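You operate a simulated robot arm through the tools that you are given. There is no shell and no other tool.

You run a simulated robot arm. Do the job below in one go: nothing can be reset, and whatever is moved stays where it is left.

## Task
Pack up after polishing: close the polish tin and clear the lamp box.
Fine: lamp switch off, lamp knob to 3; the blue rag goes from the lamp box to the black step.
Where things are to end (x, y in the base frame): blue rag within 0.06 m of [0.76, 0.64].

Only the result counts: the job must be done as asked and must still hold three seconds after the hand-in. Knocking over, shifting, dropping, spilling or breaking anything else fails it.

## Robot
A 6-joint arm with a two-finger gripper, fixed in place. Base frame: the origin is at the foot of the arm, x ahead of it, y to its left, z up; the work surface is at about z = 0.88. Lengths are in m, angles in rad, forces in N, time in s.
Its first joint turns from -2.897 to 2.897 rad. Payload 2.54 kg.
The tool frame sits at the grasp point between the pads (the TCP): z along the fingers, y along the line on which they close. The tips reach 0.03 m beyond it. The gripper opens to 0.116 m. The gripper's body begins 0.095 m behind the TCP.
Orientation is that of the tool frame in the base frame, as [roll, pitch, yaw] about the fixed x, y, z axes, in that order (R = Rz(yaw) Ry(pitch) Rx(roll)). With the fingers straight down and closing along the base's y, the tool's x points along the base's -x, its y along +y and its z along -z.

## Interface
- The arm moves only by the tool arm_command. Its argument "motion" is one flat list of numbers, 7 for each row, row after row: the shift along the tool's x, y, z in cm, then the turn, a rotation vector about the tool's x, y, z in rad, then the opening, from 0 (shut) to 1 (fully open). In form: [tx, ty, tz, ax, ay, az, gripper, tx, ty, tz, ax, ay, az, gripper, ...]. A call has 1 to 20 rows; each row is the pose to reach, as a shift and turn from the pose commanded when the call began, along the tool's axes at that moment. A row lasts 0.2 s, in which the tool goes at most 0.05 m and 0.15 rad; a call with a longer step from one row to the next is refused whole, and so is a gripper value outside its range. Where a pose cannot be reached the arm comes as near as it can. A force on the tool above 90 N (or 10 N above the force at the start of the call, whichever is more), or a blocked arm, ends the call early, and 0.2 s more pass. The fingers move at their own pace (about 0.072 m/s each) and stop on an object; they squeeze with about 33 N. The grip force told is the motor's: it shows also when the fingers shut on nothing. Time passes only in rows, and 0.2 s behind the last, so rows that repeat a pose let the fingers close. The reply holds the time, the measured pose of the TCP, the force on the tool along the base axes, the opening and the grip force, in the units named above and with some noise, with the torque about the TCP (base axes, N m) and any sound that the robot's microphone picked up.
- Cameras (640 x 400 px; columns grow to the right, rows downward): "scene" is fixed at [0.3999, 0.6516, 1.7392]; the picture's right is [-0.91, 0.41, 0.00], its down [0.39, 0.86, -0.33] and it looks along [-0.13, -0.30, -0.95] (base axes); focal length 306 px, centre (320, 200). "wrist" rides on the gripper at [0.069, -0.015, -0.122] in the tool frame; the picture's right is [0.21, 0.98, 0.00], its down [-0.83, 0.18, -0.53] and it looks along [-0.52, 0.11, 0.85] (tool axes); focal length 251 px, centre (320, 200). There is no depth. A picture from a camera that has moved, and an enlarged one, comes with that camera's place and axes in the base frame and with its lens.
- camera(camera): a new picture of that camera. No time passes.
- enlarge(camera, box): a new picture of the part [left, top, right, bottom] of that camera's present view, enlarged. No time passes.
- close_job(): hands the job in; it is judged then, once.

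Nothing tells you positions but the pictures and the camera data. Unless the task says otherwise, let go and move clear before handing in.

The tools are called after "Request:" as name(argument=value, ...) on one line, values as JSON. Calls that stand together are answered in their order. arm_command: Moves the arm, as the interface text tells. Its arguments: {"type":"object","properties":{"motion":{"type":"array"}},"required":["motion"]} The other tools are called the same way: camera (camera) takes a picture; enlarge (camera, box) takes an enlarged picture of a part of a camera's view; close_job () hands the job in.

At the start:

```text
time: 0.0
ee_pos: [0.2497, 0.4105, 1.3376]
tool_rot: [3.139, -0.001, -3.139]
contact_force: [-0.1, 0.7, -0.3]
torque: [-0.01, 0.03, 0.01]
grip_width: 0.1157
grasp_force: 0.0
```

scene: 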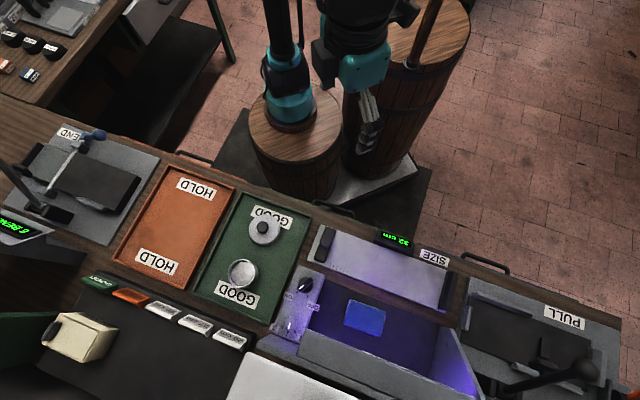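
wrist: 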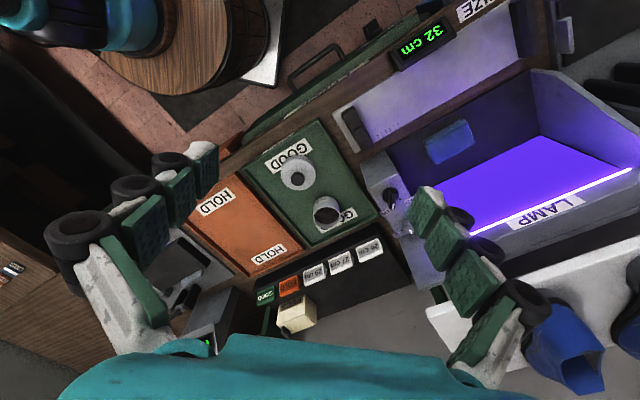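

I see a bench with an orange HOLD tray, a green GOOD tray holding a round tin and its lid, and a lit lamp box with a blue rag, a knob and a switch. I'll take closer looks before moving.

Request:
enlarge(camera="scene", box=[180, 180, 340, 340])

Request:
enlarge(camera="scene", box=[240, 240, 480, 400])

Request:
enlarge(camera="scene", box=[20, 260, 260, 400])

Request:
enlarge(camera="wrist", box=[340, 60, 640, 260])

Request:
enlarge(camera="wrist", box=[180, 110, 420, 340])

```text
2.50 times, centred on (260, 260) of scene
camera zoom: at [0.3999, 0.6516, 1.7392], right [-0.91, 0.41, 0.0], down [0.39, 0.86, -0.33], along [-0.13, -0.3, -0.95], focal length 765 px, centre (470, 50)
```

zoom: 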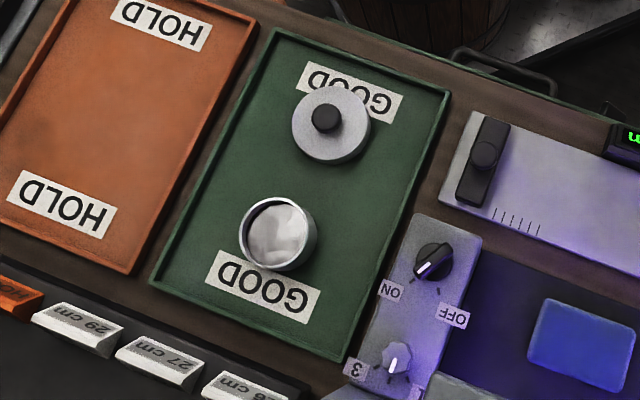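

```text
2.50 times, centred on (360, 320) of scene
camera zoom: at [0.3999, 0.6516, 1.7392], right [-0.91, 0.41, 0.0], down [0.39, 0.86, -0.33], along [-0.13, -0.3, -0.95], focal length 765 px, centre (220, -100)
```

zoom: 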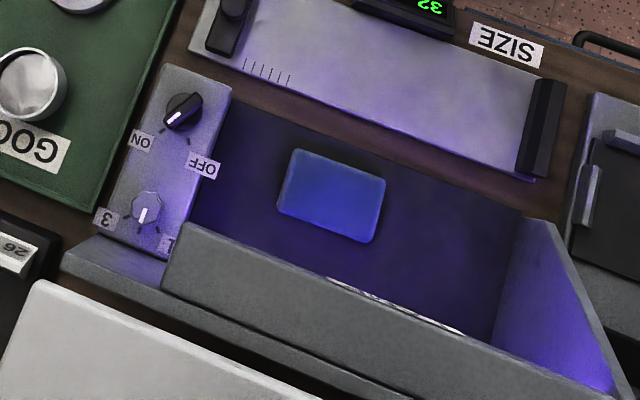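

```text
2.67 times, centred on (140, 330) of scene
camera zoom: at [0.3999, 0.6516, 1.7392], right [-0.91, 0.41, 0.0], down [0.39, 0.86, -0.33], along [-0.13, -0.3, -0.95], focal length 816 px, centre (800, -147)
```

zoom: 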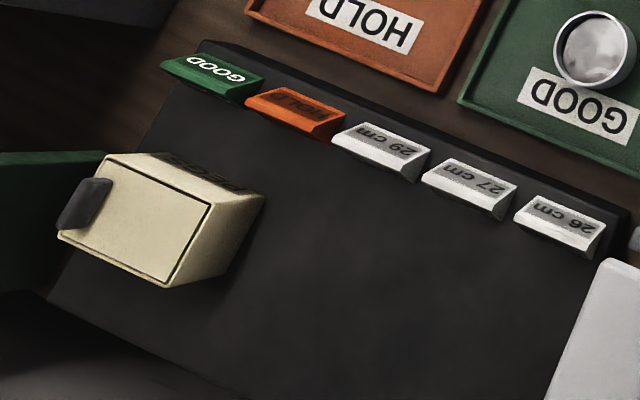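

```text
2.00 times, centred on (490, 160) of wrist
camera zoom: at [0.1811, 0.3936, 1.4582], right [-0.22, 0.98, 0.0], down [0.83, 0.18, 0.53], along [0.52, 0.12, -0.85], focal length 503 px, centre (-20, 280)
```

zoom: 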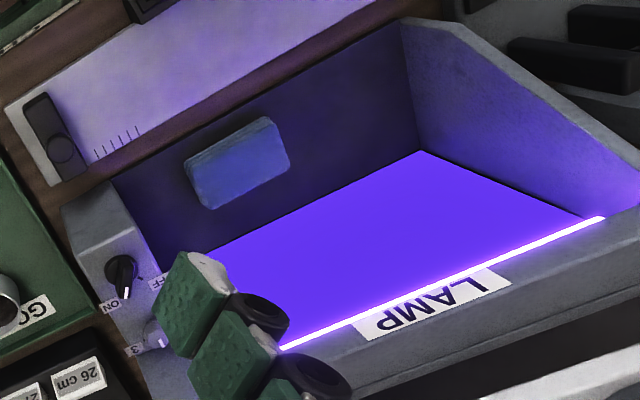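

```text
1.74 times, centred on (300, 225) of wrist
camera zoom: at [0.1811, 0.3936, 1.4582], right [-0.22, 0.98, 0.0], down [0.83, 0.18, 0.53], along [0.52, 0.12, -0.85], focal length 437 px, centre (355, 156)
```

zoom: 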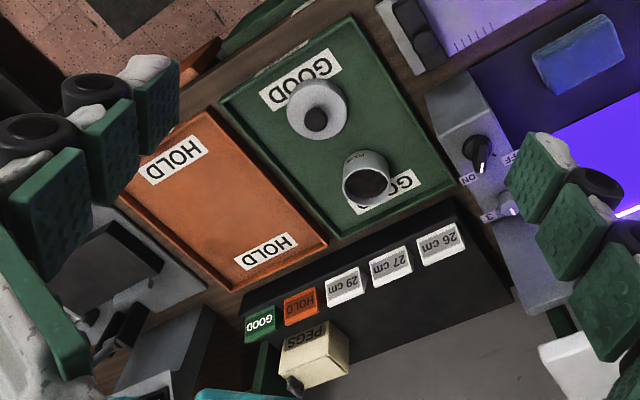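

The tin is at about (0.56, 0.49), its lid at about (0.46, 0.40), and the lamp switch and knob near (0.42, 0.59) and (0.48, 0.66). I'll bring the wrist camera over the lamp panel, staying high, to see them better.

Request:
arm_command(motion=[-2.5, 2.5, 1.5, 0, 0, -0.14, 1, -5, 5, 3, 0, 0, -0.28, 1, -7.5, 7.5, 4.5, 0, 0, -0.42, 1, -10, 10, 6, 0, 0, -0.56, 1, -12.5, 12.5, 8, 0, 0, -0.7, 1, -15, 15, 10, 0, 0, -0.84, 1])

Request:
camera(camera="wrist")

Request:
camera(camera="scene")

```text
time: 1.4
ee_pos: [0.4, 0.5574, 1.2332]
tool_rot: [3.14, 0.0, -2.298]
contact_force: [0.3, -0.9, -0.9]
torque: [0.07, -0.06, -0.01]
grip_width: 0.116
grasp_force: 0.0
```

```text
taken
camera wrist: at [0.3648, 0.4943, 1.3551], right [-0.87, 0.49, 0.0], down [0.41, 0.74, 0.53], along [0.26, 0.47, -0.85], focal length 251 px, centre (320, 200)
```

wrist: 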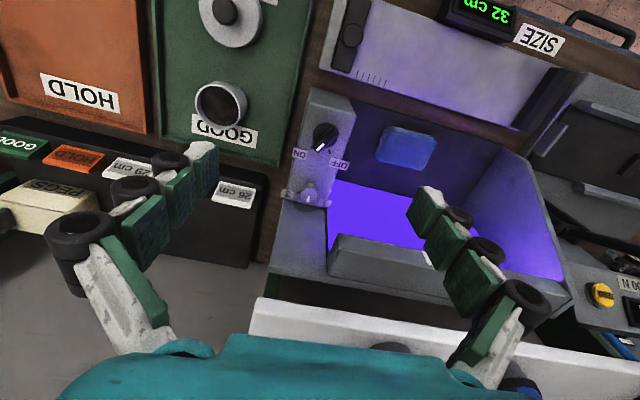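

```text
taken
```

scene: 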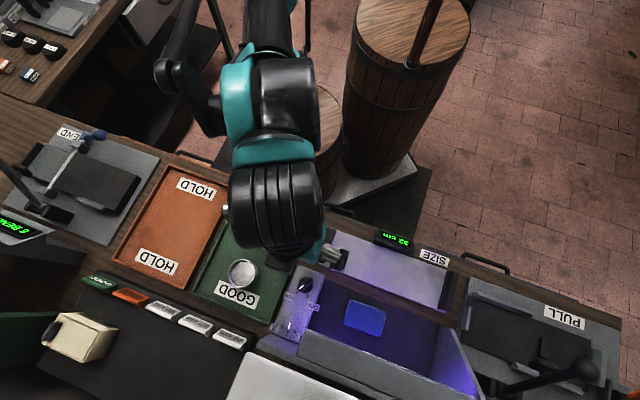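

The camera now looks out over the lamp panel. I'll enlarge the panel, the rag, the tin and the black step.

Request:
enlarge(camera="wrist", box=[260, 80, 380, 220])

Request:
enlarge(camera="wrist", box=[150, 0, 310, 180])

Request:
enlarge(camera="wrist", box=[320, 90, 520, 280])

Request:
enlarge(camera="wrist", box=[0, 100, 280, 280])

Request:
enlarge(camera="scene", box=[260, 250, 340, 350])

```text
2.86 times, centred on (320, 150) of wrist
camera zoom: at [0.3648, 0.4943, 1.3551], right [-0.87, 0.49, 0.0], down [0.41, 0.74, 0.53], along [0.26, 0.47, -0.85], focal length 718 px, centre (320, 343)
```

zoom: 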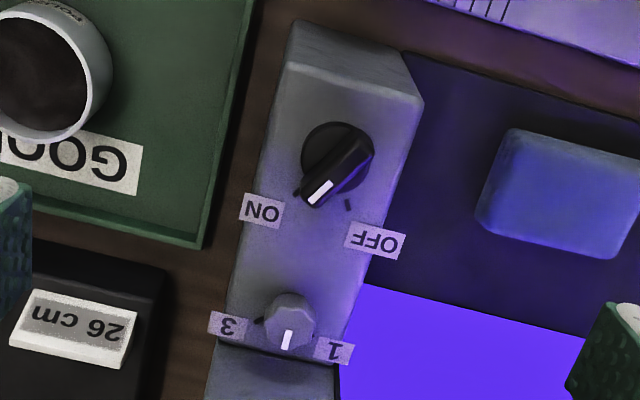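

```text
2.22 times, centred on (230, 90) of wrist
camera zoom: at [0.3648, 0.4943, 1.3551], right [-0.87, 0.49, 0.0], down [0.41, 0.74, 0.53], along [0.26, 0.47, -0.85], focal length 559 px, centre (520, 444)
```

zoom: 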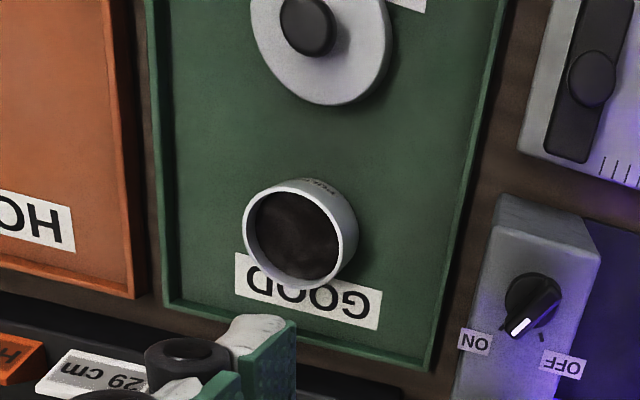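

```text
2.11 times, centred on (420, 185) of wrist
camera zoom: at [0.3648, 0.4943, 1.3551], right [-0.87, 0.49, 0.0], down [0.41, 0.74, 0.53], along [0.26, 0.47, -0.85], focal length 529 px, centre (110, 232)
```

zoom: 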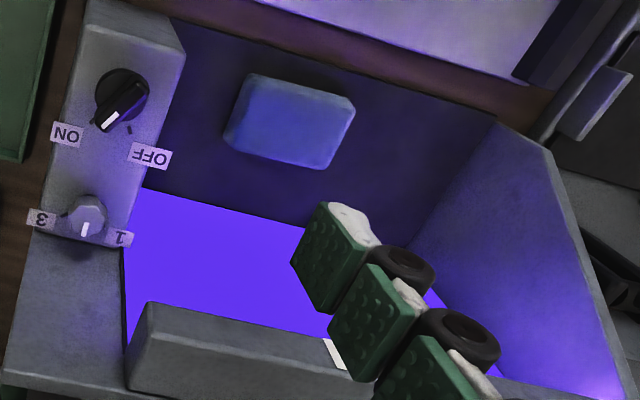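

```text
2.22 times, centred on (140, 190) of wrist
camera zoom: at [0.3648, 0.4943, 1.3551], right [-0.87, 0.49, 0.0], down [0.41, 0.74, 0.53], along [0.26, 0.47, -0.85], focal length 559 px, centre (720, 222)
```

zoom: 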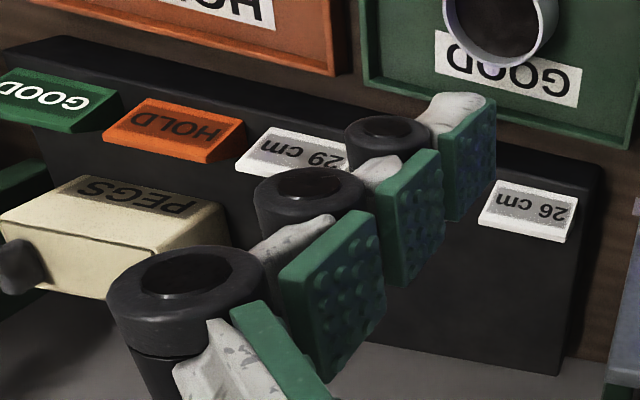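

```text
4.00 times, centred on (300, 300) of scene
camera zoom: at [0.3999, 0.6516, 1.7392], right [-0.91, 0.41, 0.0], down [0.39, 0.86, -0.33], along [-0.13, -0.3, -0.95], focal length 1224 px, centre (400, -200)
```

zoom: 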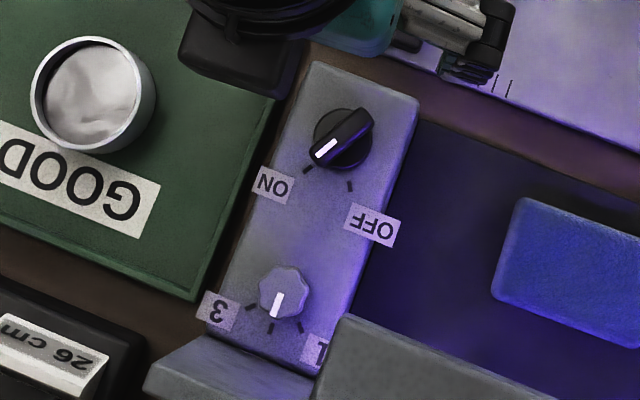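

The switch points to ON, with OFF further clockwise as seen from here, and the knob points between 1 and 3. The rag lies low on the lamp box floor. Next I'll move the camera over the black step to judge its height.

Request:
arm_command(motion=[-3.2, -2.1, 1.4, 0, 0, 0, 1, -6.4, -4.2, 2.7, 0, 0, 0, 1, -9.6, -6.2, 4, 0, 0, 0, 1, -12.8, -8.3, 5.4, 0, 0, 0, 1, -16, -10.4, 6.7, 0, 0, 0, 1, -19.1, -12.4, 8, 0, 0, 0, 1, -19.1, -12.4, 8, 0, 0, 0, 1, -19.1, -12.4, 8, 0, 0, 0, 1])

Request:
camera(camera="wrist")

Request:
camera(camera="scene")

```text
time: 3.2
ee_pos: [0.6218, 0.6201, 1.1567]
tool_rot: [3.14, -0.002, -2.301]
contact_force: [-0.2, -0.2, -0.5]
torque: [-0.02, 0.0, 0.0]
grip_width: 0.1161
grasp_force: 0.2
```

```text
taken
camera wrist: at [0.5866, 0.5563, 1.2779], right [-0.87, 0.49, 0.0], down [0.42, 0.74, 0.53], along [0.26, 0.47, -0.85], focal length 251 px, centre (320, 200)
```

wrist: 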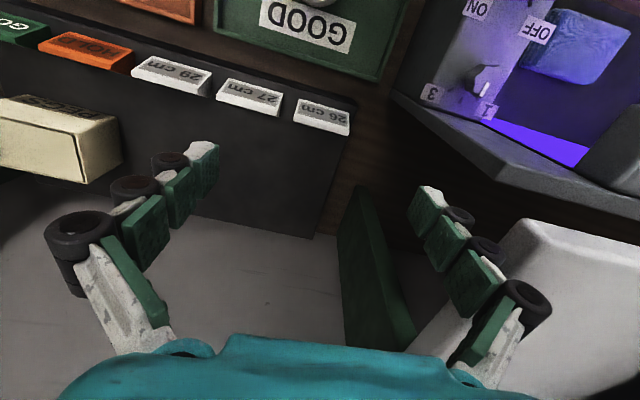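

```text
taken
```

scene: 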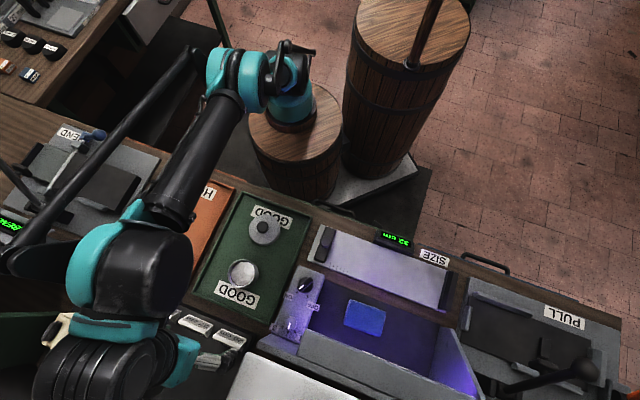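

The step, with its tags along the near edge, fills the middle of this view. I'll enlarge it to judge heights and edges.

Request:
enlarge(camera="wrist", box=[180, 40, 420, 250])

Request:
enlarge(camera="wrist", box=[0, 0, 240, 200])

Request:
enlarge(camera="scene", box=[200, 300, 340, 400])

Request:
enlarge(camera="wrist", box=[400, 0, 640, 180])

```text
1.90 times, centred on (300, 145) of wrist
camera zoom: at [0.5866, 0.5563, 1.2779], right [-0.87, 0.49, 0.0], down [0.42, 0.74, 0.53], along [0.26, 0.47, -0.85], focal length 479 px, centre (358, 305)
```

zoom: 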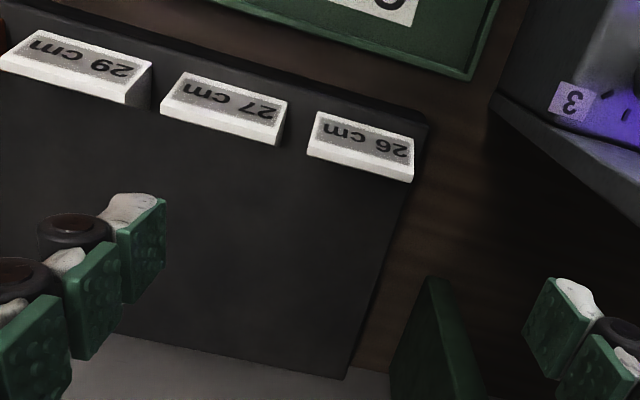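

```text
2.00 times, centred on (120, 100) of wrist
camera zoom: at [0.5866, 0.5563, 1.2779], right [-0.87, 0.49, 0.0], down [0.42, 0.74, 0.53], along [0.26, 0.47, -0.85], focal length 503 px, centre (720, 400)
```

zoom: 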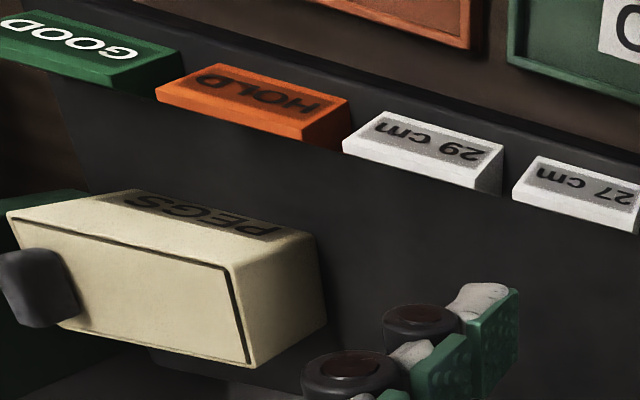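

```text
4.00 times, centred on (270, 350) of scene
camera zoom: at [0.3999, 0.6516, 1.7392], right [-0.91, 0.41, 0.0], down [0.39, 0.86, -0.33], along [-0.13, -0.3, -0.95], focal length 1224 px, centre (520, -400)
```

zoom: 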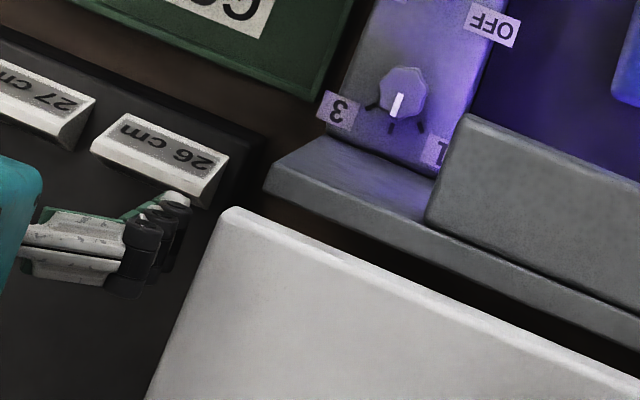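

```text
2.22 times, centred on (520, 90) of wrist
camera zoom: at [0.5866, 0.5563, 1.2779], right [-0.87, 0.49, 0.0], down [0.42, 0.74, 0.53], along [0.26, 0.47, -0.85], focal length 559 px, centre (-124, 444)
```

zoom: 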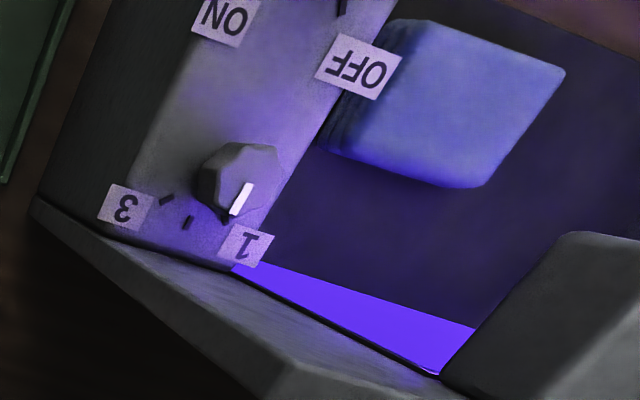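

The step's top is near z 0.90, and the target is clear of the tags and the PEGS box. The lamp knob is at 2, so 3 is a clockwise turn and switch OFF is a counterclockwise turn of about 60°. I'll move above the switch for a close view.

Request:
arm_command(motion=[3.1, 2.8, 0, 0, 0, 0.122, 1, 6.3, 5.5, 0, 0, 0, 0.244, 1, 9.4, 8.3, 0, 0, 0, 0.366, 1, 12.5, 11.0, 0, 0, 0, 0.488, 1, 15.7, 13.8, 0, 0, 0, 0.61, 1, 15.7, 13.8, 0, 0, 0, 0.61, 1, 15.7, 13.8, 0, 0, 0, 0.61, 1])

Request:
camera(camera="wrist")

Request:
enlarge(camera="wrist", box=[220, 60, 420, 240])

```text
time: 4.8
ee_pos: [0.413, 0.5941, 1.1574]
tool_rot: [3.14, 0.0, -2.91]
contact_force: [-0.5, 0.2, 0.6]
torque: [0.03, 0.0, -0.01]
grip_width: 0.116
grasp_force: 0.1
```

```text
taken
camera wrist: at [0.3498, 0.5627, 1.2785], right [-0.43, 0.9, 0.0], down [0.76, 0.36, 0.53], along [0.48, 0.23, -0.85], focal length 251 px, centre (320, 200)
```

wrist: 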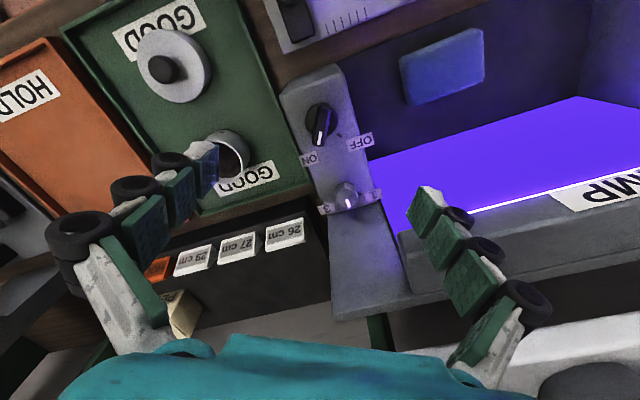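

```text
2.22 times, centred on (320, 150) of wrist
camera zoom: at [0.3498, 0.5627, 1.2785], right [-0.43, 0.9, 0.0], down [0.76, 0.36, 0.53], along [0.48, 0.23, -0.85], focal length 559 px, centre (320, 311)
```

zoom: 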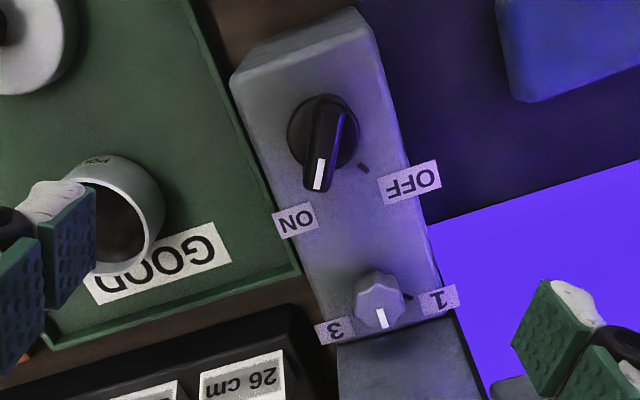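

The switch bar is centred below the tool, with its axis near (0.412, 0.596), panel at z≈0.993 and bar top at z≈1.024. I'll lower over it with the fingers half open and stop just around the bar.

Request:
arm_command(motion=[0, 0.15, 3, 0, 0, 0, 0.5, 0, 0.15, 6, 0, 0, 0, 0.5, 0, 0.15, 8, 0, 0, 0, 0.5, 0, 0.15, 9.5, 0, 0, 0, 0.5, 0, 0.15, 10.5, 0, 0, 0, 0.5, 0, 0.15, 11.2, 0, 0, 0, 0.5, 0, 0.15, 11.7, 0, 0, 0, 0.5, 0, 0.15, 11.7, 0, 0, 0, 0.5])

Request:
camera(camera="wrist")

Request:
enlarge(camera="wrist", box=[220, 120, 420, 260])

Request:
enlarge(camera="scene", box=[250, 230, 370, 350])

```text
time: 6.6
ee_pos: [0.4106, 0.5972, 1.0401]
tool_rot: [3.139, -0.002, -2.911]
contact_force: [0.8, -0.4, -0.3]
torque: [-0.01, -0.01, -0.01]
grip_width: 0.058
grasp_force: 0.0
```

```text
taken
camera wrist: at [0.3474, 0.5649, 1.1609], right [-0.43, 0.9, 0.0], down [0.76, 0.37, 0.53], along [0.48, 0.23, -0.85], focal length 251 px, centre (320, 200)
```

wrist: 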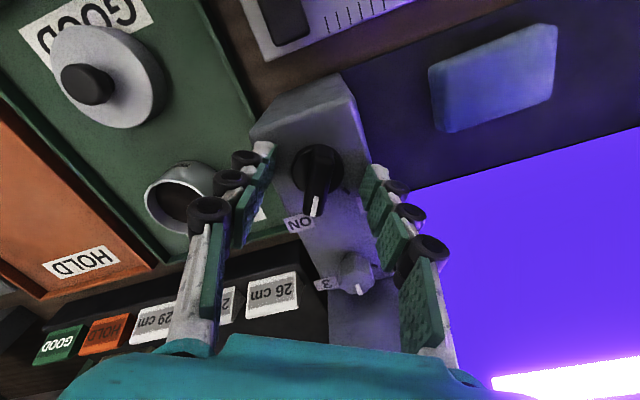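

```text
2.86 times, centred on (320, 190) of wrist
camera zoom: at [0.3474, 0.5649, 1.1609], right [-0.43, 0.9, 0.0], down [0.76, 0.37, 0.53], along [0.48, 0.23, -0.85], focal length 718 px, centre (320, 229)
```

zoom: 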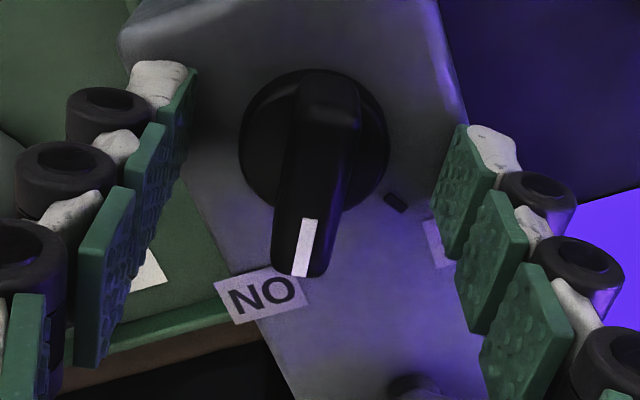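

```text
3.33 times, centred on (310, 290) of scene
camera zoom: at [0.3999, 0.6516, 1.7392], right [-0.91, 0.41, 0.0], down [0.39, 0.86, -0.33], along [-0.13, -0.3, -0.95], focal length 1020 px, centre (353, -100)
```

zoom: 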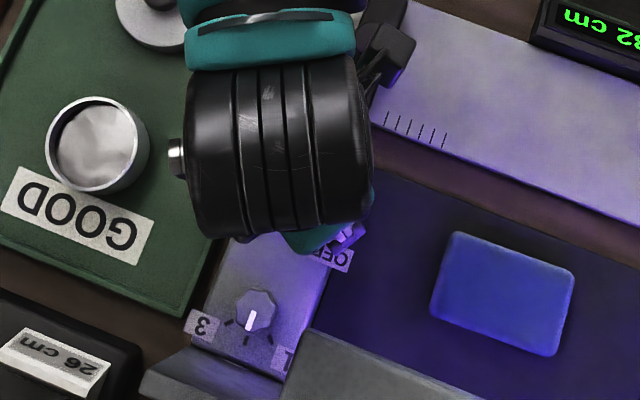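

The bar sits centred between the fingers. I'll align to it with a small turn, then close on it and check the grip.

Request:
arm_command(motion=[0, 0, 0, 0, 0, -0.06, 0.5, 0, 0, 0, 0, 0, -0.06, 0, 0, 0, 0, 0, 0, -0.06, 0, 0, 0, 0, 0, 0, -0.06, 0, 0, 0, 0, 0, 0, -0.06, 0])

Request:
enlarge(camera="wrist", box=[220, 120, 420, 260])

```text
time: 7.8
ee_pos: [0.4102, 0.5959, 1.0388]
tool_rot: [3.14, -0.003, -2.85]
contact_force: [2.7, -8.3, -6.6]
torque: [-0.2, -0.08, -0.01]
grip_width: 0.0121
grasp_force: 38.8
```

```text
2.86 times, centred on (320, 190) of wrist
camera zoom: at [0.3496, 0.56, 1.1612], right [-0.49, 0.87, 0.0], down [0.74, 0.41, 0.53], along [0.47, 0.26, -0.85], focal length 718 px, centre (320, 229)
```

zoom: 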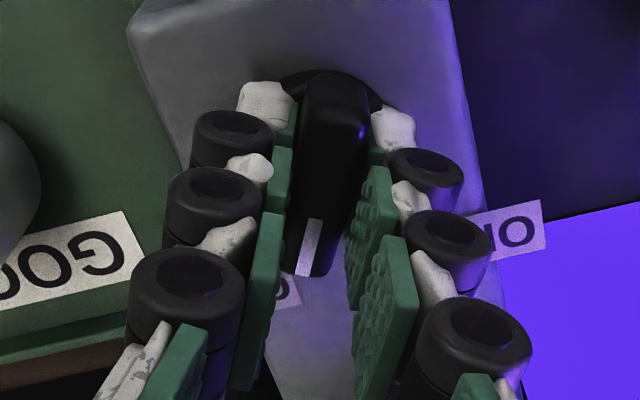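

The bar is gripped at 12 mm wide. Now I'll turn it about 60° counterclockwise to OFF.

Request:
arm_command(motion=[0, 0, 0, 0, 0, -0.13, 0, 0, 0, 0, 0, 0, -0.26, 0, 0, 0, 0, 0, 0, -0.39, 0, 0, 0, 0, 0, 0, -0.52, 0, 0, 0, 0, 0, 0, -0.65, 0, 0, 0, 0, 0, 0, -0.78, 0, 0, 0, 0, 0, 0, -0.91, 0, 0, 0, 0, 0, 0, -1.04, 0, 0, 0, 0, 0, 0, -1.04, 0])

Request:
camera(camera="wrist")

Request:
enlarge(camera="wrist", box=[220, 120, 420, 260])

```text
time: 9.8
ee_pos: [0.4114, 0.5954, 1.0397]
tool_rot: [3.139, 0.001, -1.809]
contact_force: [0.9, -24.3, 17.2]
torque: [-0.8, 0.06, -0.94]
grip_width: 0.0118
grasp_force: 39.0
```

```text
taken
camera wrist: at [0.4102, 0.5236, 1.161], right [-1.0, 0.02, 0.0], down [0.02, 0.84, 0.54], along [0.01, 0.54, -0.84], focal length 251 px, centre (320, 200)
```

wrist: 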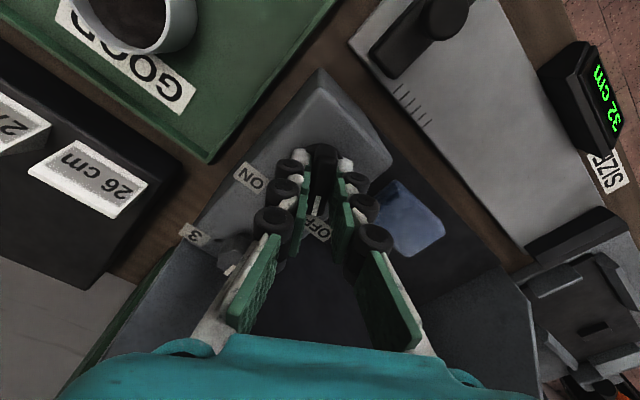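

```text
2.86 times, centred on (320, 190) of wrist
camera zoom: at [0.4102, 0.5236, 1.161], right [-1.0, 0.02, 0.0], down [0.02, 0.84, 0.54], along [0.01, 0.54, -0.84], focal length 718 px, centre (320, 229)
```

zoom: 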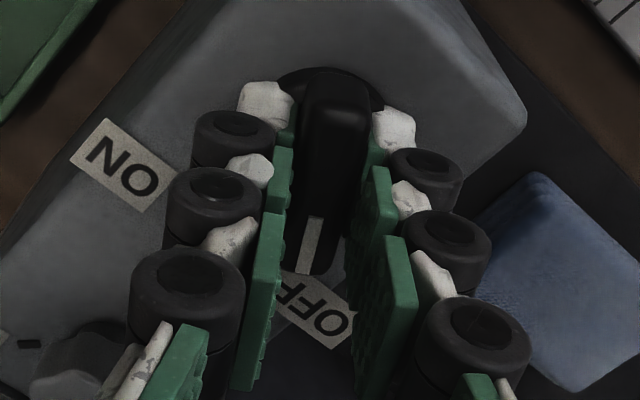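

The lamp has gone dark and the pointer is at OFF. I'll release and lift straight up.

Request:
arm_command(motion=[0, 0, 0, 0, 0, 0, 0.5, 0, 0, 0, 0, 0, 0, 0.5, 0, 0, 0, 0, 0, 0, 0.5, 0, 0, -2, 0, 0, 0, 0.5, 0, 0, -5, 0, 0, 0, 0.5, 0, 0, -9, 0, 0, 0, 0.5, 0, 0, -12, 0, 0, 0, 0.5, 0, 0, -12, 0, 0, 0, 0.5])

Request:
camera(camera="wrist")

Request:
enlarge(camera="wrist", box=[220, 80, 420, 240])

Request:
camera(camera="scene")

```text
time: 11.6
ee_pos: [0.413, 0.5943, 1.1587]
tool_rot: [3.14, 0.001, -1.809]
contact_force: [-0.4, 1.4, 0.9]
torque: [0.01, 0.0, -0.03]
grip_width: 0.058
grasp_force: 0.1
```

```text
taken
camera wrist: at [0.4114, 0.5227, 1.2803], right [-1.0, 0.02, 0.0], down [0.02, 0.84, 0.54], along [0.01, 0.53, -0.84], focal length 251 px, centre (320, 200)
```

wrist: 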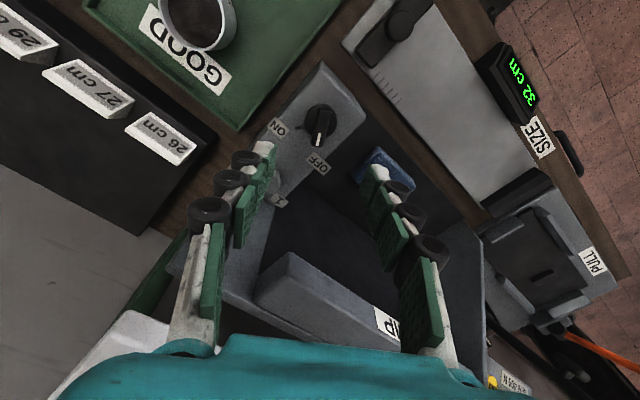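

```text
2.50 times, centred on (320, 160) of wrist
camera zoom: at [0.4114, 0.5227, 1.2803], right [-1.0, 0.02, 0.0], down [0.02, 0.84, 0.54], along [0.01, 0.53, -0.84], focal length 629 px, centre (320, 300)
```

zoom: 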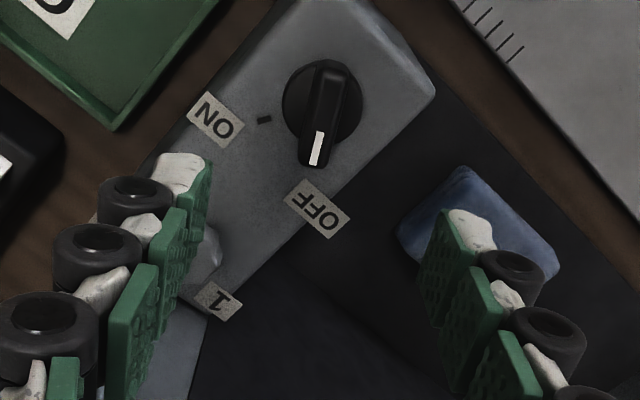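

```text
taken
```

scene: 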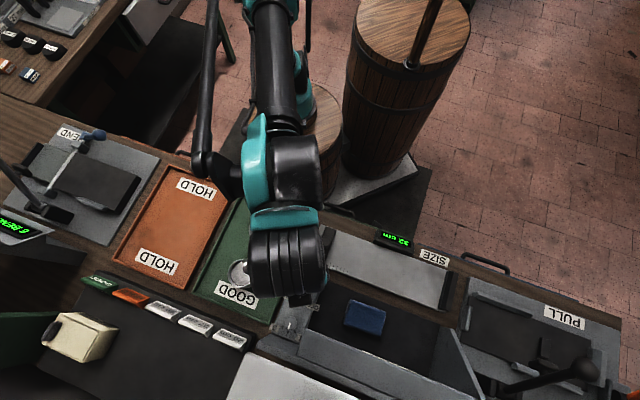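

The switch is at OFF. Next I'll move above the small knob near (0.475, 0.658), lined up with its pointer, and take a close view.

Request:
arm_command(motion=[-1.9, -1.2, 0, 0, 0, 0.128, 0.7, -3.7, -2.4, 0, 0, 0, 0.255, 0.7, -5.6, -3.5, 0, 0, 0, 0.383, 0.7, -7.4, -4.7, 0, 0, 0, 0.51, 0.7, -7.4, -4.7, 0, 0, 0, 0.51, 0.7, -7.4, -4.7, 0, 0, 0, 0.51, 0.7])

Request:
camera(camera="wrist")

Request:
enlarge(camera="wrist", box=[240, 70, 400, 210])

```text
time: 12.6
ee_pos: [0.4575, 0.6466, 1.161]
tool_rot: [3.141, -0.027, -2.261]
contact_force: [-20.3, -26.4, -10.1]
torque: [-0.82, -0.05, 1.24]
grip_width: 0.0764
grasp_force: 0.1
stopped in row 4: the force on the tool passed its limit at 129 N (the readings are from after the stop); the commanded pose is now the measured one
```

```text
taken
camera wrist: at [0.4286, 0.585, 1.2849], right [-0.89, 0.46, 0.01], down [0.4, 0.76, 0.51], along [0.23, 0.46, -0.86], focal length 251 px, centre (320, 200)
```

wrist: 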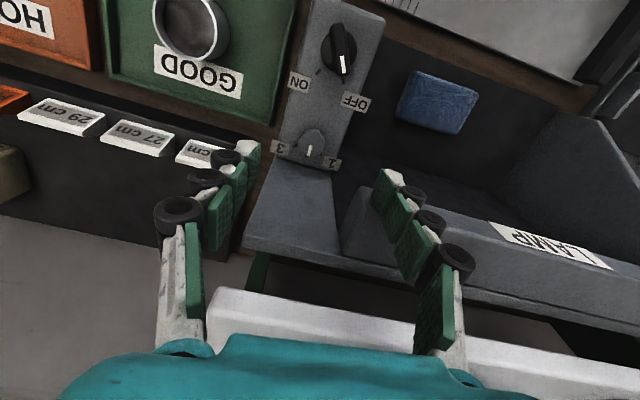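

```text
2.86 times, centred on (320, 140) of wrist
camera zoom: at [0.4286, 0.585, 1.2849], right [-0.89, 0.46, 0.01], down [0.4, 0.76, 0.51], along [0.23, 0.46, -0.86], focal length 718 px, centre (320, 371)
```

zoom: 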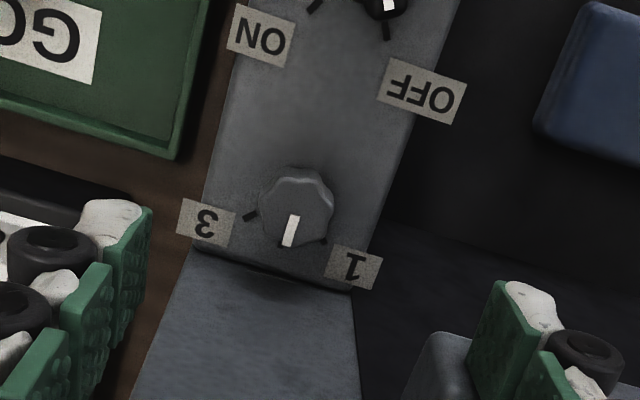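

The move stopped on an unexpected contact of 129 N that pushed the tool back toward the base. I'll look at the scene to find what was touched before moving again.

Request:
camera(camera="scene")

Request:
enlarge(camera="scene", box=[160, 120, 400, 380])

Request:
enlarge(camera="wrist", box=[60, 120, 560, 400])

```text
taken
```

scene: 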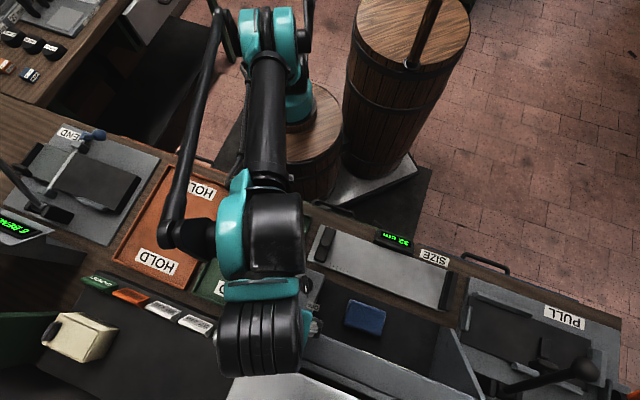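

```text
1.54 times, centred on (280, 250) of scene
camera zoom: at [0.3999, 0.6516, 1.7392], right [-0.91, 0.41, 0.0], down [0.39, 0.86, -0.33], along [-0.13, -0.3, -0.95], focal length 471 px, centre (382, 123)
```

zoom: 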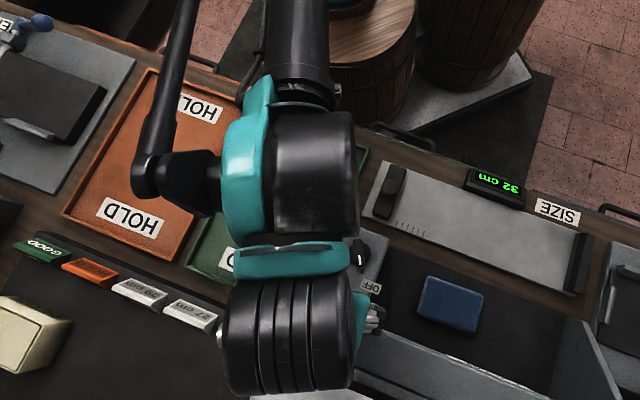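

```text
1.28 times, centred on (310, 260) of wrist
camera zoom: at [0.4286, 0.585, 1.2849], right [-0.89, 0.46, 0.01], down [0.4, 0.76, 0.51], along [0.23, 0.46, -0.86], focal length 322 px, centre (333, 123)
```

zoom: 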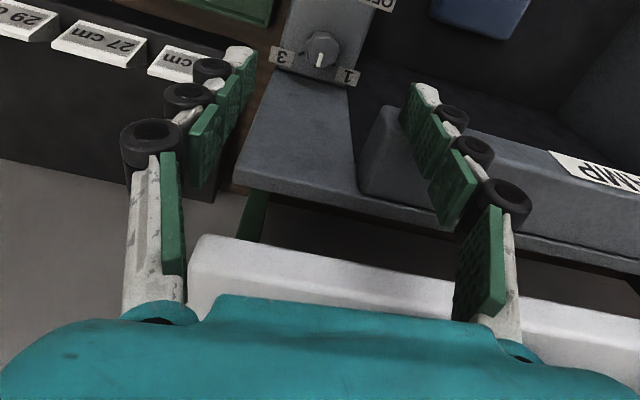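

Working the contact back, the right finger met the near corner of the lamp box's far wall, around (0.44, 0.68), which stands higher than I assumed. I'll back off up and toward the base, then check that nothing moved.

Request:
arm_command(motion=[1.5, 0, -2, 0, 0, 0, 0.66, 3, 0, -5, 0, 0, 0, 0.66, 4, 0, -9, 0, 0, 0, 0.66, 4, 0, -9, 0, 0, 0, 0.66])

Request:
camera(camera="wrist")

Request:
enlarge(camera="wrist", box=[260, 80, 520, 280])

Request:
enlarge(camera="scene", box=[250, 270, 490, 400])

```text
time: 13.6
ee_pos: [0.4377, 0.6192, 1.2494]
tool_rot: [3.139, -0.023, -2.264]
contact_force: [-0.2, 0.0, -0.5]
torque: [0.01, -0.01, -0.01]
grip_width: 0.0764
grasp_force: 0.1
```

```text
taken
camera wrist: at [0.408, 0.5579, 1.3732], right [-0.89, 0.46, 0.01], down [0.4, 0.76, 0.52], along [0.23, 0.46, -0.86], focal length 251 px, centre (320, 200)
```

wrist: 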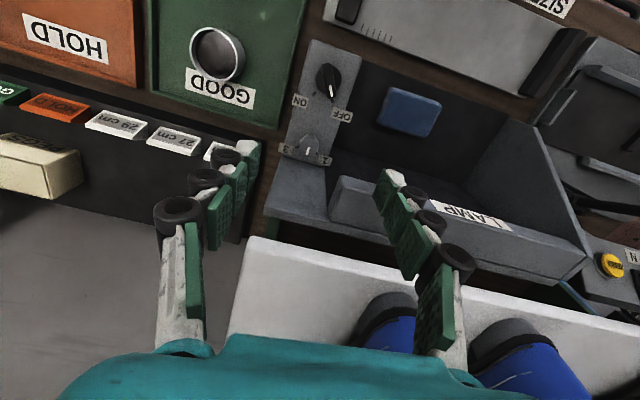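

```text
2.00 times, centred on (390, 180) of wrist
camera zoom: at [0.408, 0.5579, 1.3732], right [-0.89, 0.46, 0.01], down [0.4, 0.76, 0.52], along [0.23, 0.46, -0.86], focal length 503 px, centre (180, 240)
```

zoom: 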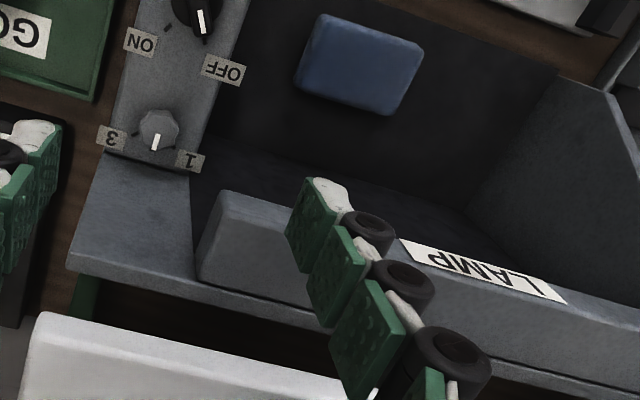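

```text
2.67 times, centred on (370, 335) of scene
camera zoom: at [0.3999, 0.6516, 1.7392], right [-0.91, 0.41, 0.0], down [0.39, 0.86, -0.33], along [-0.13, -0.3, -0.95], focal length 816 px, centre (187, -160)
```

zoom: 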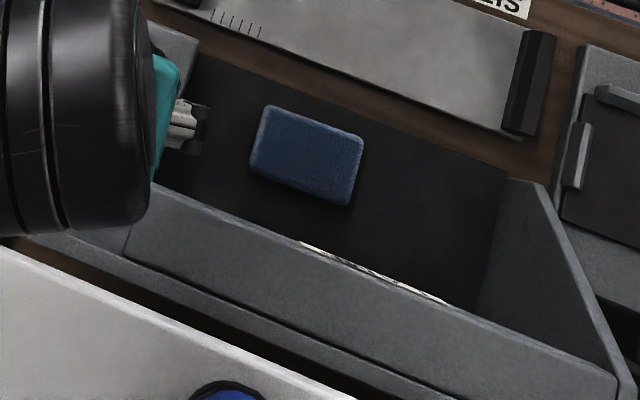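

The lamp box hood reaches z≈1.115–1.15 just right of the knob, and a tall white box (top z≈1.18) stands just beyond it. So I'll grip the knob with the tool leaning back to the near left, turned so the body stays clear throughout. First I'll reorient up high.

Request:
arm_command(motion=[-0.5, 0, 0, 0, 0, -0.134, 0.66, -1.1, 0, 0, 0, 0, -0.268, 0.6, -1.6, -0.1, 0, 0, 0, -0.4, 0.5, -2.2, -0.2, 0, 0, 0, -0.534, 0.5, -2.7, -0.2, 0, 0, 0, -0.668, 0.5, -3.2, -0.3, 0, 0, 0, -0.8, 0.5, -3.8, -0.3, 0, 0, 0, -0.934, 0.5, -3.8, -0.3, 0, 0, 0, -0.934, 0.5])

Request:
camera(camera="wrist")

```text
time: 15.4
ee_pos: [0.4606, 0.6381, 1.2417]
tool_rot: [3.12, -0.013, -1.325]
contact_force: [-0.6, 0.1, -0.1]
torque: [-0.01, 0.03, 0.05]
grip_width: 0.0582
grasp_force: 0.0
out of reach, approached as far as the arm can: row 7, 8
```

```text
taken
camera wrist: at [0.494, 0.5761, 1.364], right [-0.9, -0.44, 0.02], down [-0.37, 0.77, 0.53], along [-0.25, 0.46, -0.85], focal length 251 px, centre (320, 200)
```

wrist: 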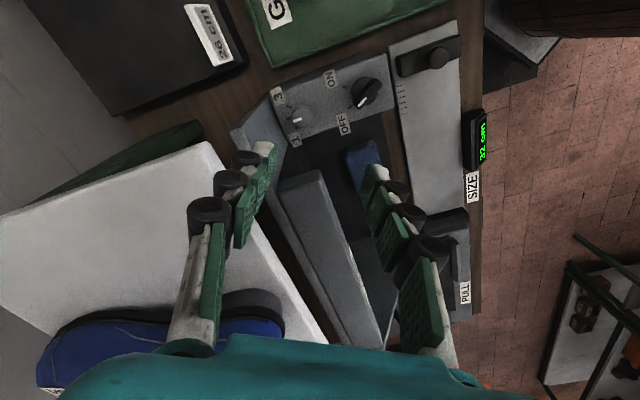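

That yaw hit a joint limit at the last step. I'll turn back slightly and then lean the tool about its closing axis while still high above everything.

Request:
arm_command(motion=[0, 0, 0, 0.009, -0.109, 0.042, 0.5, 0, 0, 0, 0.0186, -0.2175, 0.0837, 0.5, 0, 0, 0, 0.028, -0.326, 0.1255, 0.5, 0, 0, 0, 0.0371, -0.435, 0.1673, 0.5, 0, 0, 0, 0.0371, -0.435, 0.1673, 0.5, 0, 0, 0, 0.0371, -0.435, 0.1673, 0.5])

Request:
camera(camera="wrist")

Request:
camera(camera="scene")

```text
time: 16.8
ee_pos: [0.4609, 0.6384, 1.2417]
tool_rot: [3.121, 0.421, -1.507]
contact_force: [0.1, 0.0, -0.3]
torque: [-0.01, -0.02, 0.01]
grip_width: 0.0581
grasp_force: 0.0
```

```text
taken
camera wrist: at [0.4856, 0.5266, 1.3245], right [-0.96, -0.26, -0.07], down [-0.2, 0.52, 0.83], along [-0.18, 0.81, -0.56], focal length 251 px, centre (320, 200)
```

wrist: 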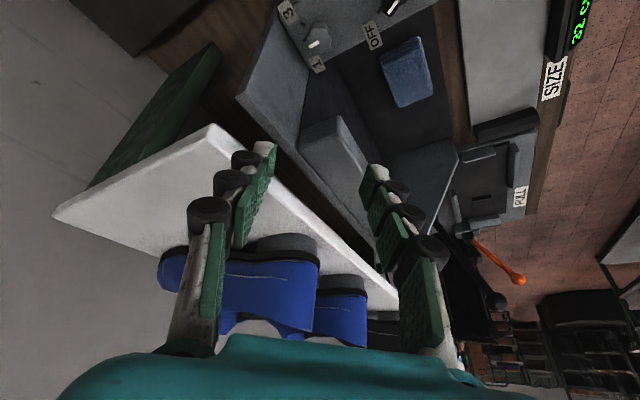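

```text
taken
```

scene: 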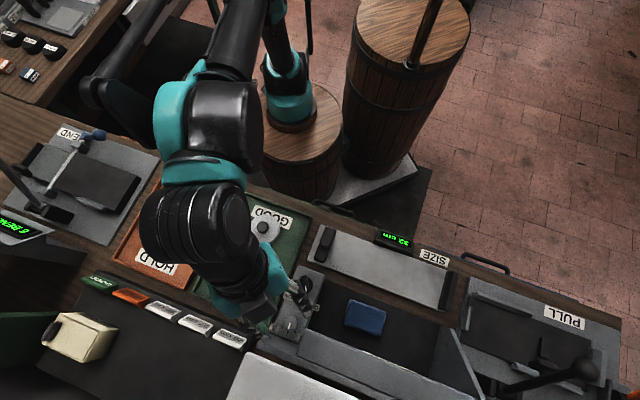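

The lean works, with the body well back from the hood and white box. Next I'll lower to about 7 cm above the knob with the fingers narrowed, then look again.

Request:
arm_command(motion=[1.2, -0.4, 3.3, 0, 0, 0, 0.4, 2.5, -0.8, 6.6, 0, 0, 0, 0.4, 3.7, -1.3, 10, 0, 0, 0, 0.4, 4.97, -1.68, 13.27, 0, 0, 0, 0.4, 4.97, -1.68, 13.27, 0, 0, 0, 0.4, 4.97, -1.68, 13.27, 0, 0, 0, 0.4])

Request:
camera(camera="wrist")

Request:
enlarge(camera="wrist", box=[220, 60, 420, 240])

Request:
enlarge(camera="scene", box=[200, 240, 360, 380])

```text
time: 18.2
ee_pos: [0.4742, 0.649, 1.101]
tool_rot: [3.122, 0.421, -1.508]
contact_force: [0.4, -0.1, 0.3]
torque: [0.02, 0.0, -0.02]
grip_width: 0.0462
grasp_force: 0.0
```

```text
taken
camera wrist: at [0.4981, 0.5364, 1.1827], right [-0.96, -0.26, -0.07], down [-0.2, 0.52, 0.83], along [-0.18, 0.81, -0.56], focal length 251 px, centre (320, 200)
```

wrist: 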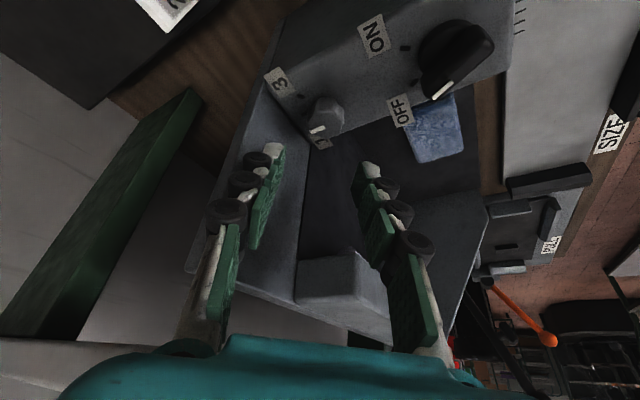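

```text
2.22 times, centred on (320, 150) of wrist
camera zoom: at [0.4981, 0.5364, 1.1827], right [-0.96, -0.26, -0.07], down [-0.2, 0.52, 0.83], along [-0.18, 0.81, -0.56], focal length 559 px, centre (320, 311)
```

zoom: 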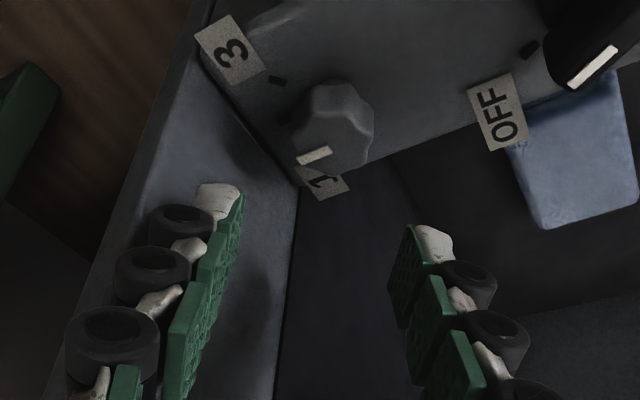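

```text
2.86 times, centred on (280, 310) of scene
camera zoom: at [0.3999, 0.6516, 1.7392], right [-0.91, 0.41, 0.0], down [0.39, 0.86, -0.33], along [-0.13, -0.3, -0.95], focal length 874 px, centre (434, -114)
```

zoom: 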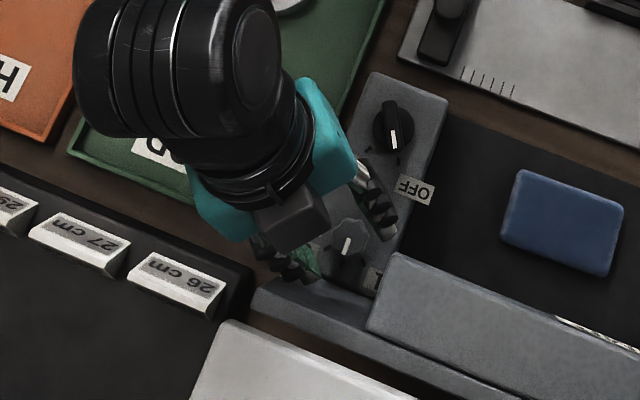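

The knob sits between the fingers, and the wall behind the panel is about 4 cm beyond it, so there is room. I'll lower vertically the last 7 cm and look before closing.

Request:
arm_command(motion=[1.1, 0, 2.4, 0, 0, 0, 0.37, 1.9, 0, 4.1, 0, 0, 0, 0.37, 2.4, 0, 5.2, 0, 0, 0, 0.37, 2.7, -0.08, 5.9, 0, 0, 0, 0.37, 2.88, -0.08, 6.27, 0, 0, 0, 0.37, 2.88, -0.08, 6.27, 0, 0, 0, 0.37])

Request:
enlarge(camera="wrist", box=[220, 90, 420, 250])

Request:
enlarge(camera="scene", box=[220, 260, 340, 360])

```text
time: 19.3
ee_pos: [0.4773, 0.6485, 1.0408]
tool_rot: [3.129, 0.435, -1.507]
contact_force: [14.9, -2.2, 55.7]
torque: [0.11, -2.15, 0.44]
grip_width: 0.0333
grasp_force: 26.6
stopped in row 5: the force on the tool passed its limit at 105 N (the readings are from after the stop); the commanded pose is now the measured one
```

```text
2.50 times, centred on (320, 170) of wrist
camera zoom: at [0.5005, 0.5367, 1.1224], right [-0.96, -0.26, -0.08], down [-0.21, 0.51, 0.83], along [-0.18, 0.82, -0.55], focal length 629 px, centre (320, 275)
```

zoom: 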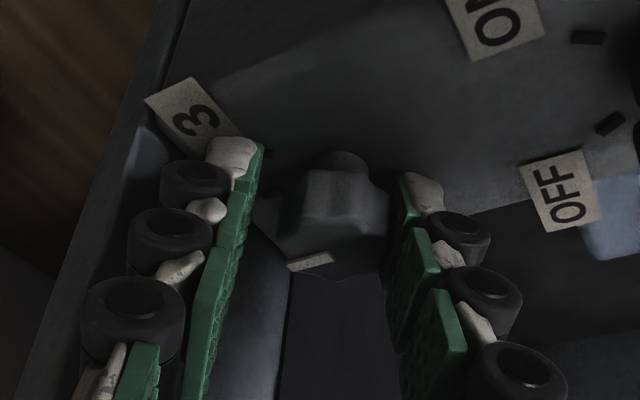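

```text
4.00 times, centred on (280, 310) of scene
camera zoom: at [0.3999, 0.6516, 1.7392], right [-0.91, 0.41, 0.0], down [0.39, 0.86, -0.33], along [-0.13, -0.3, -0.95], focal length 1224 px, centre (480, -240)
```

zoom: 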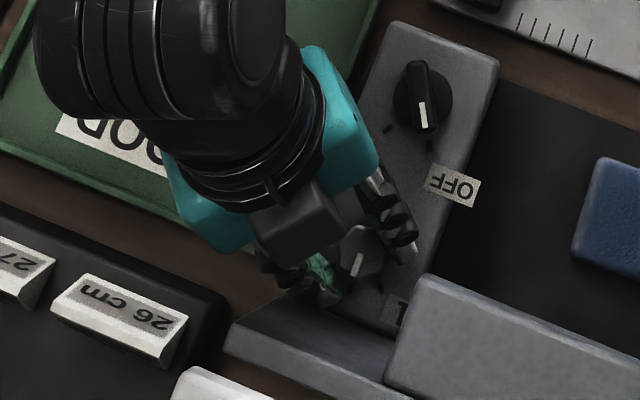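

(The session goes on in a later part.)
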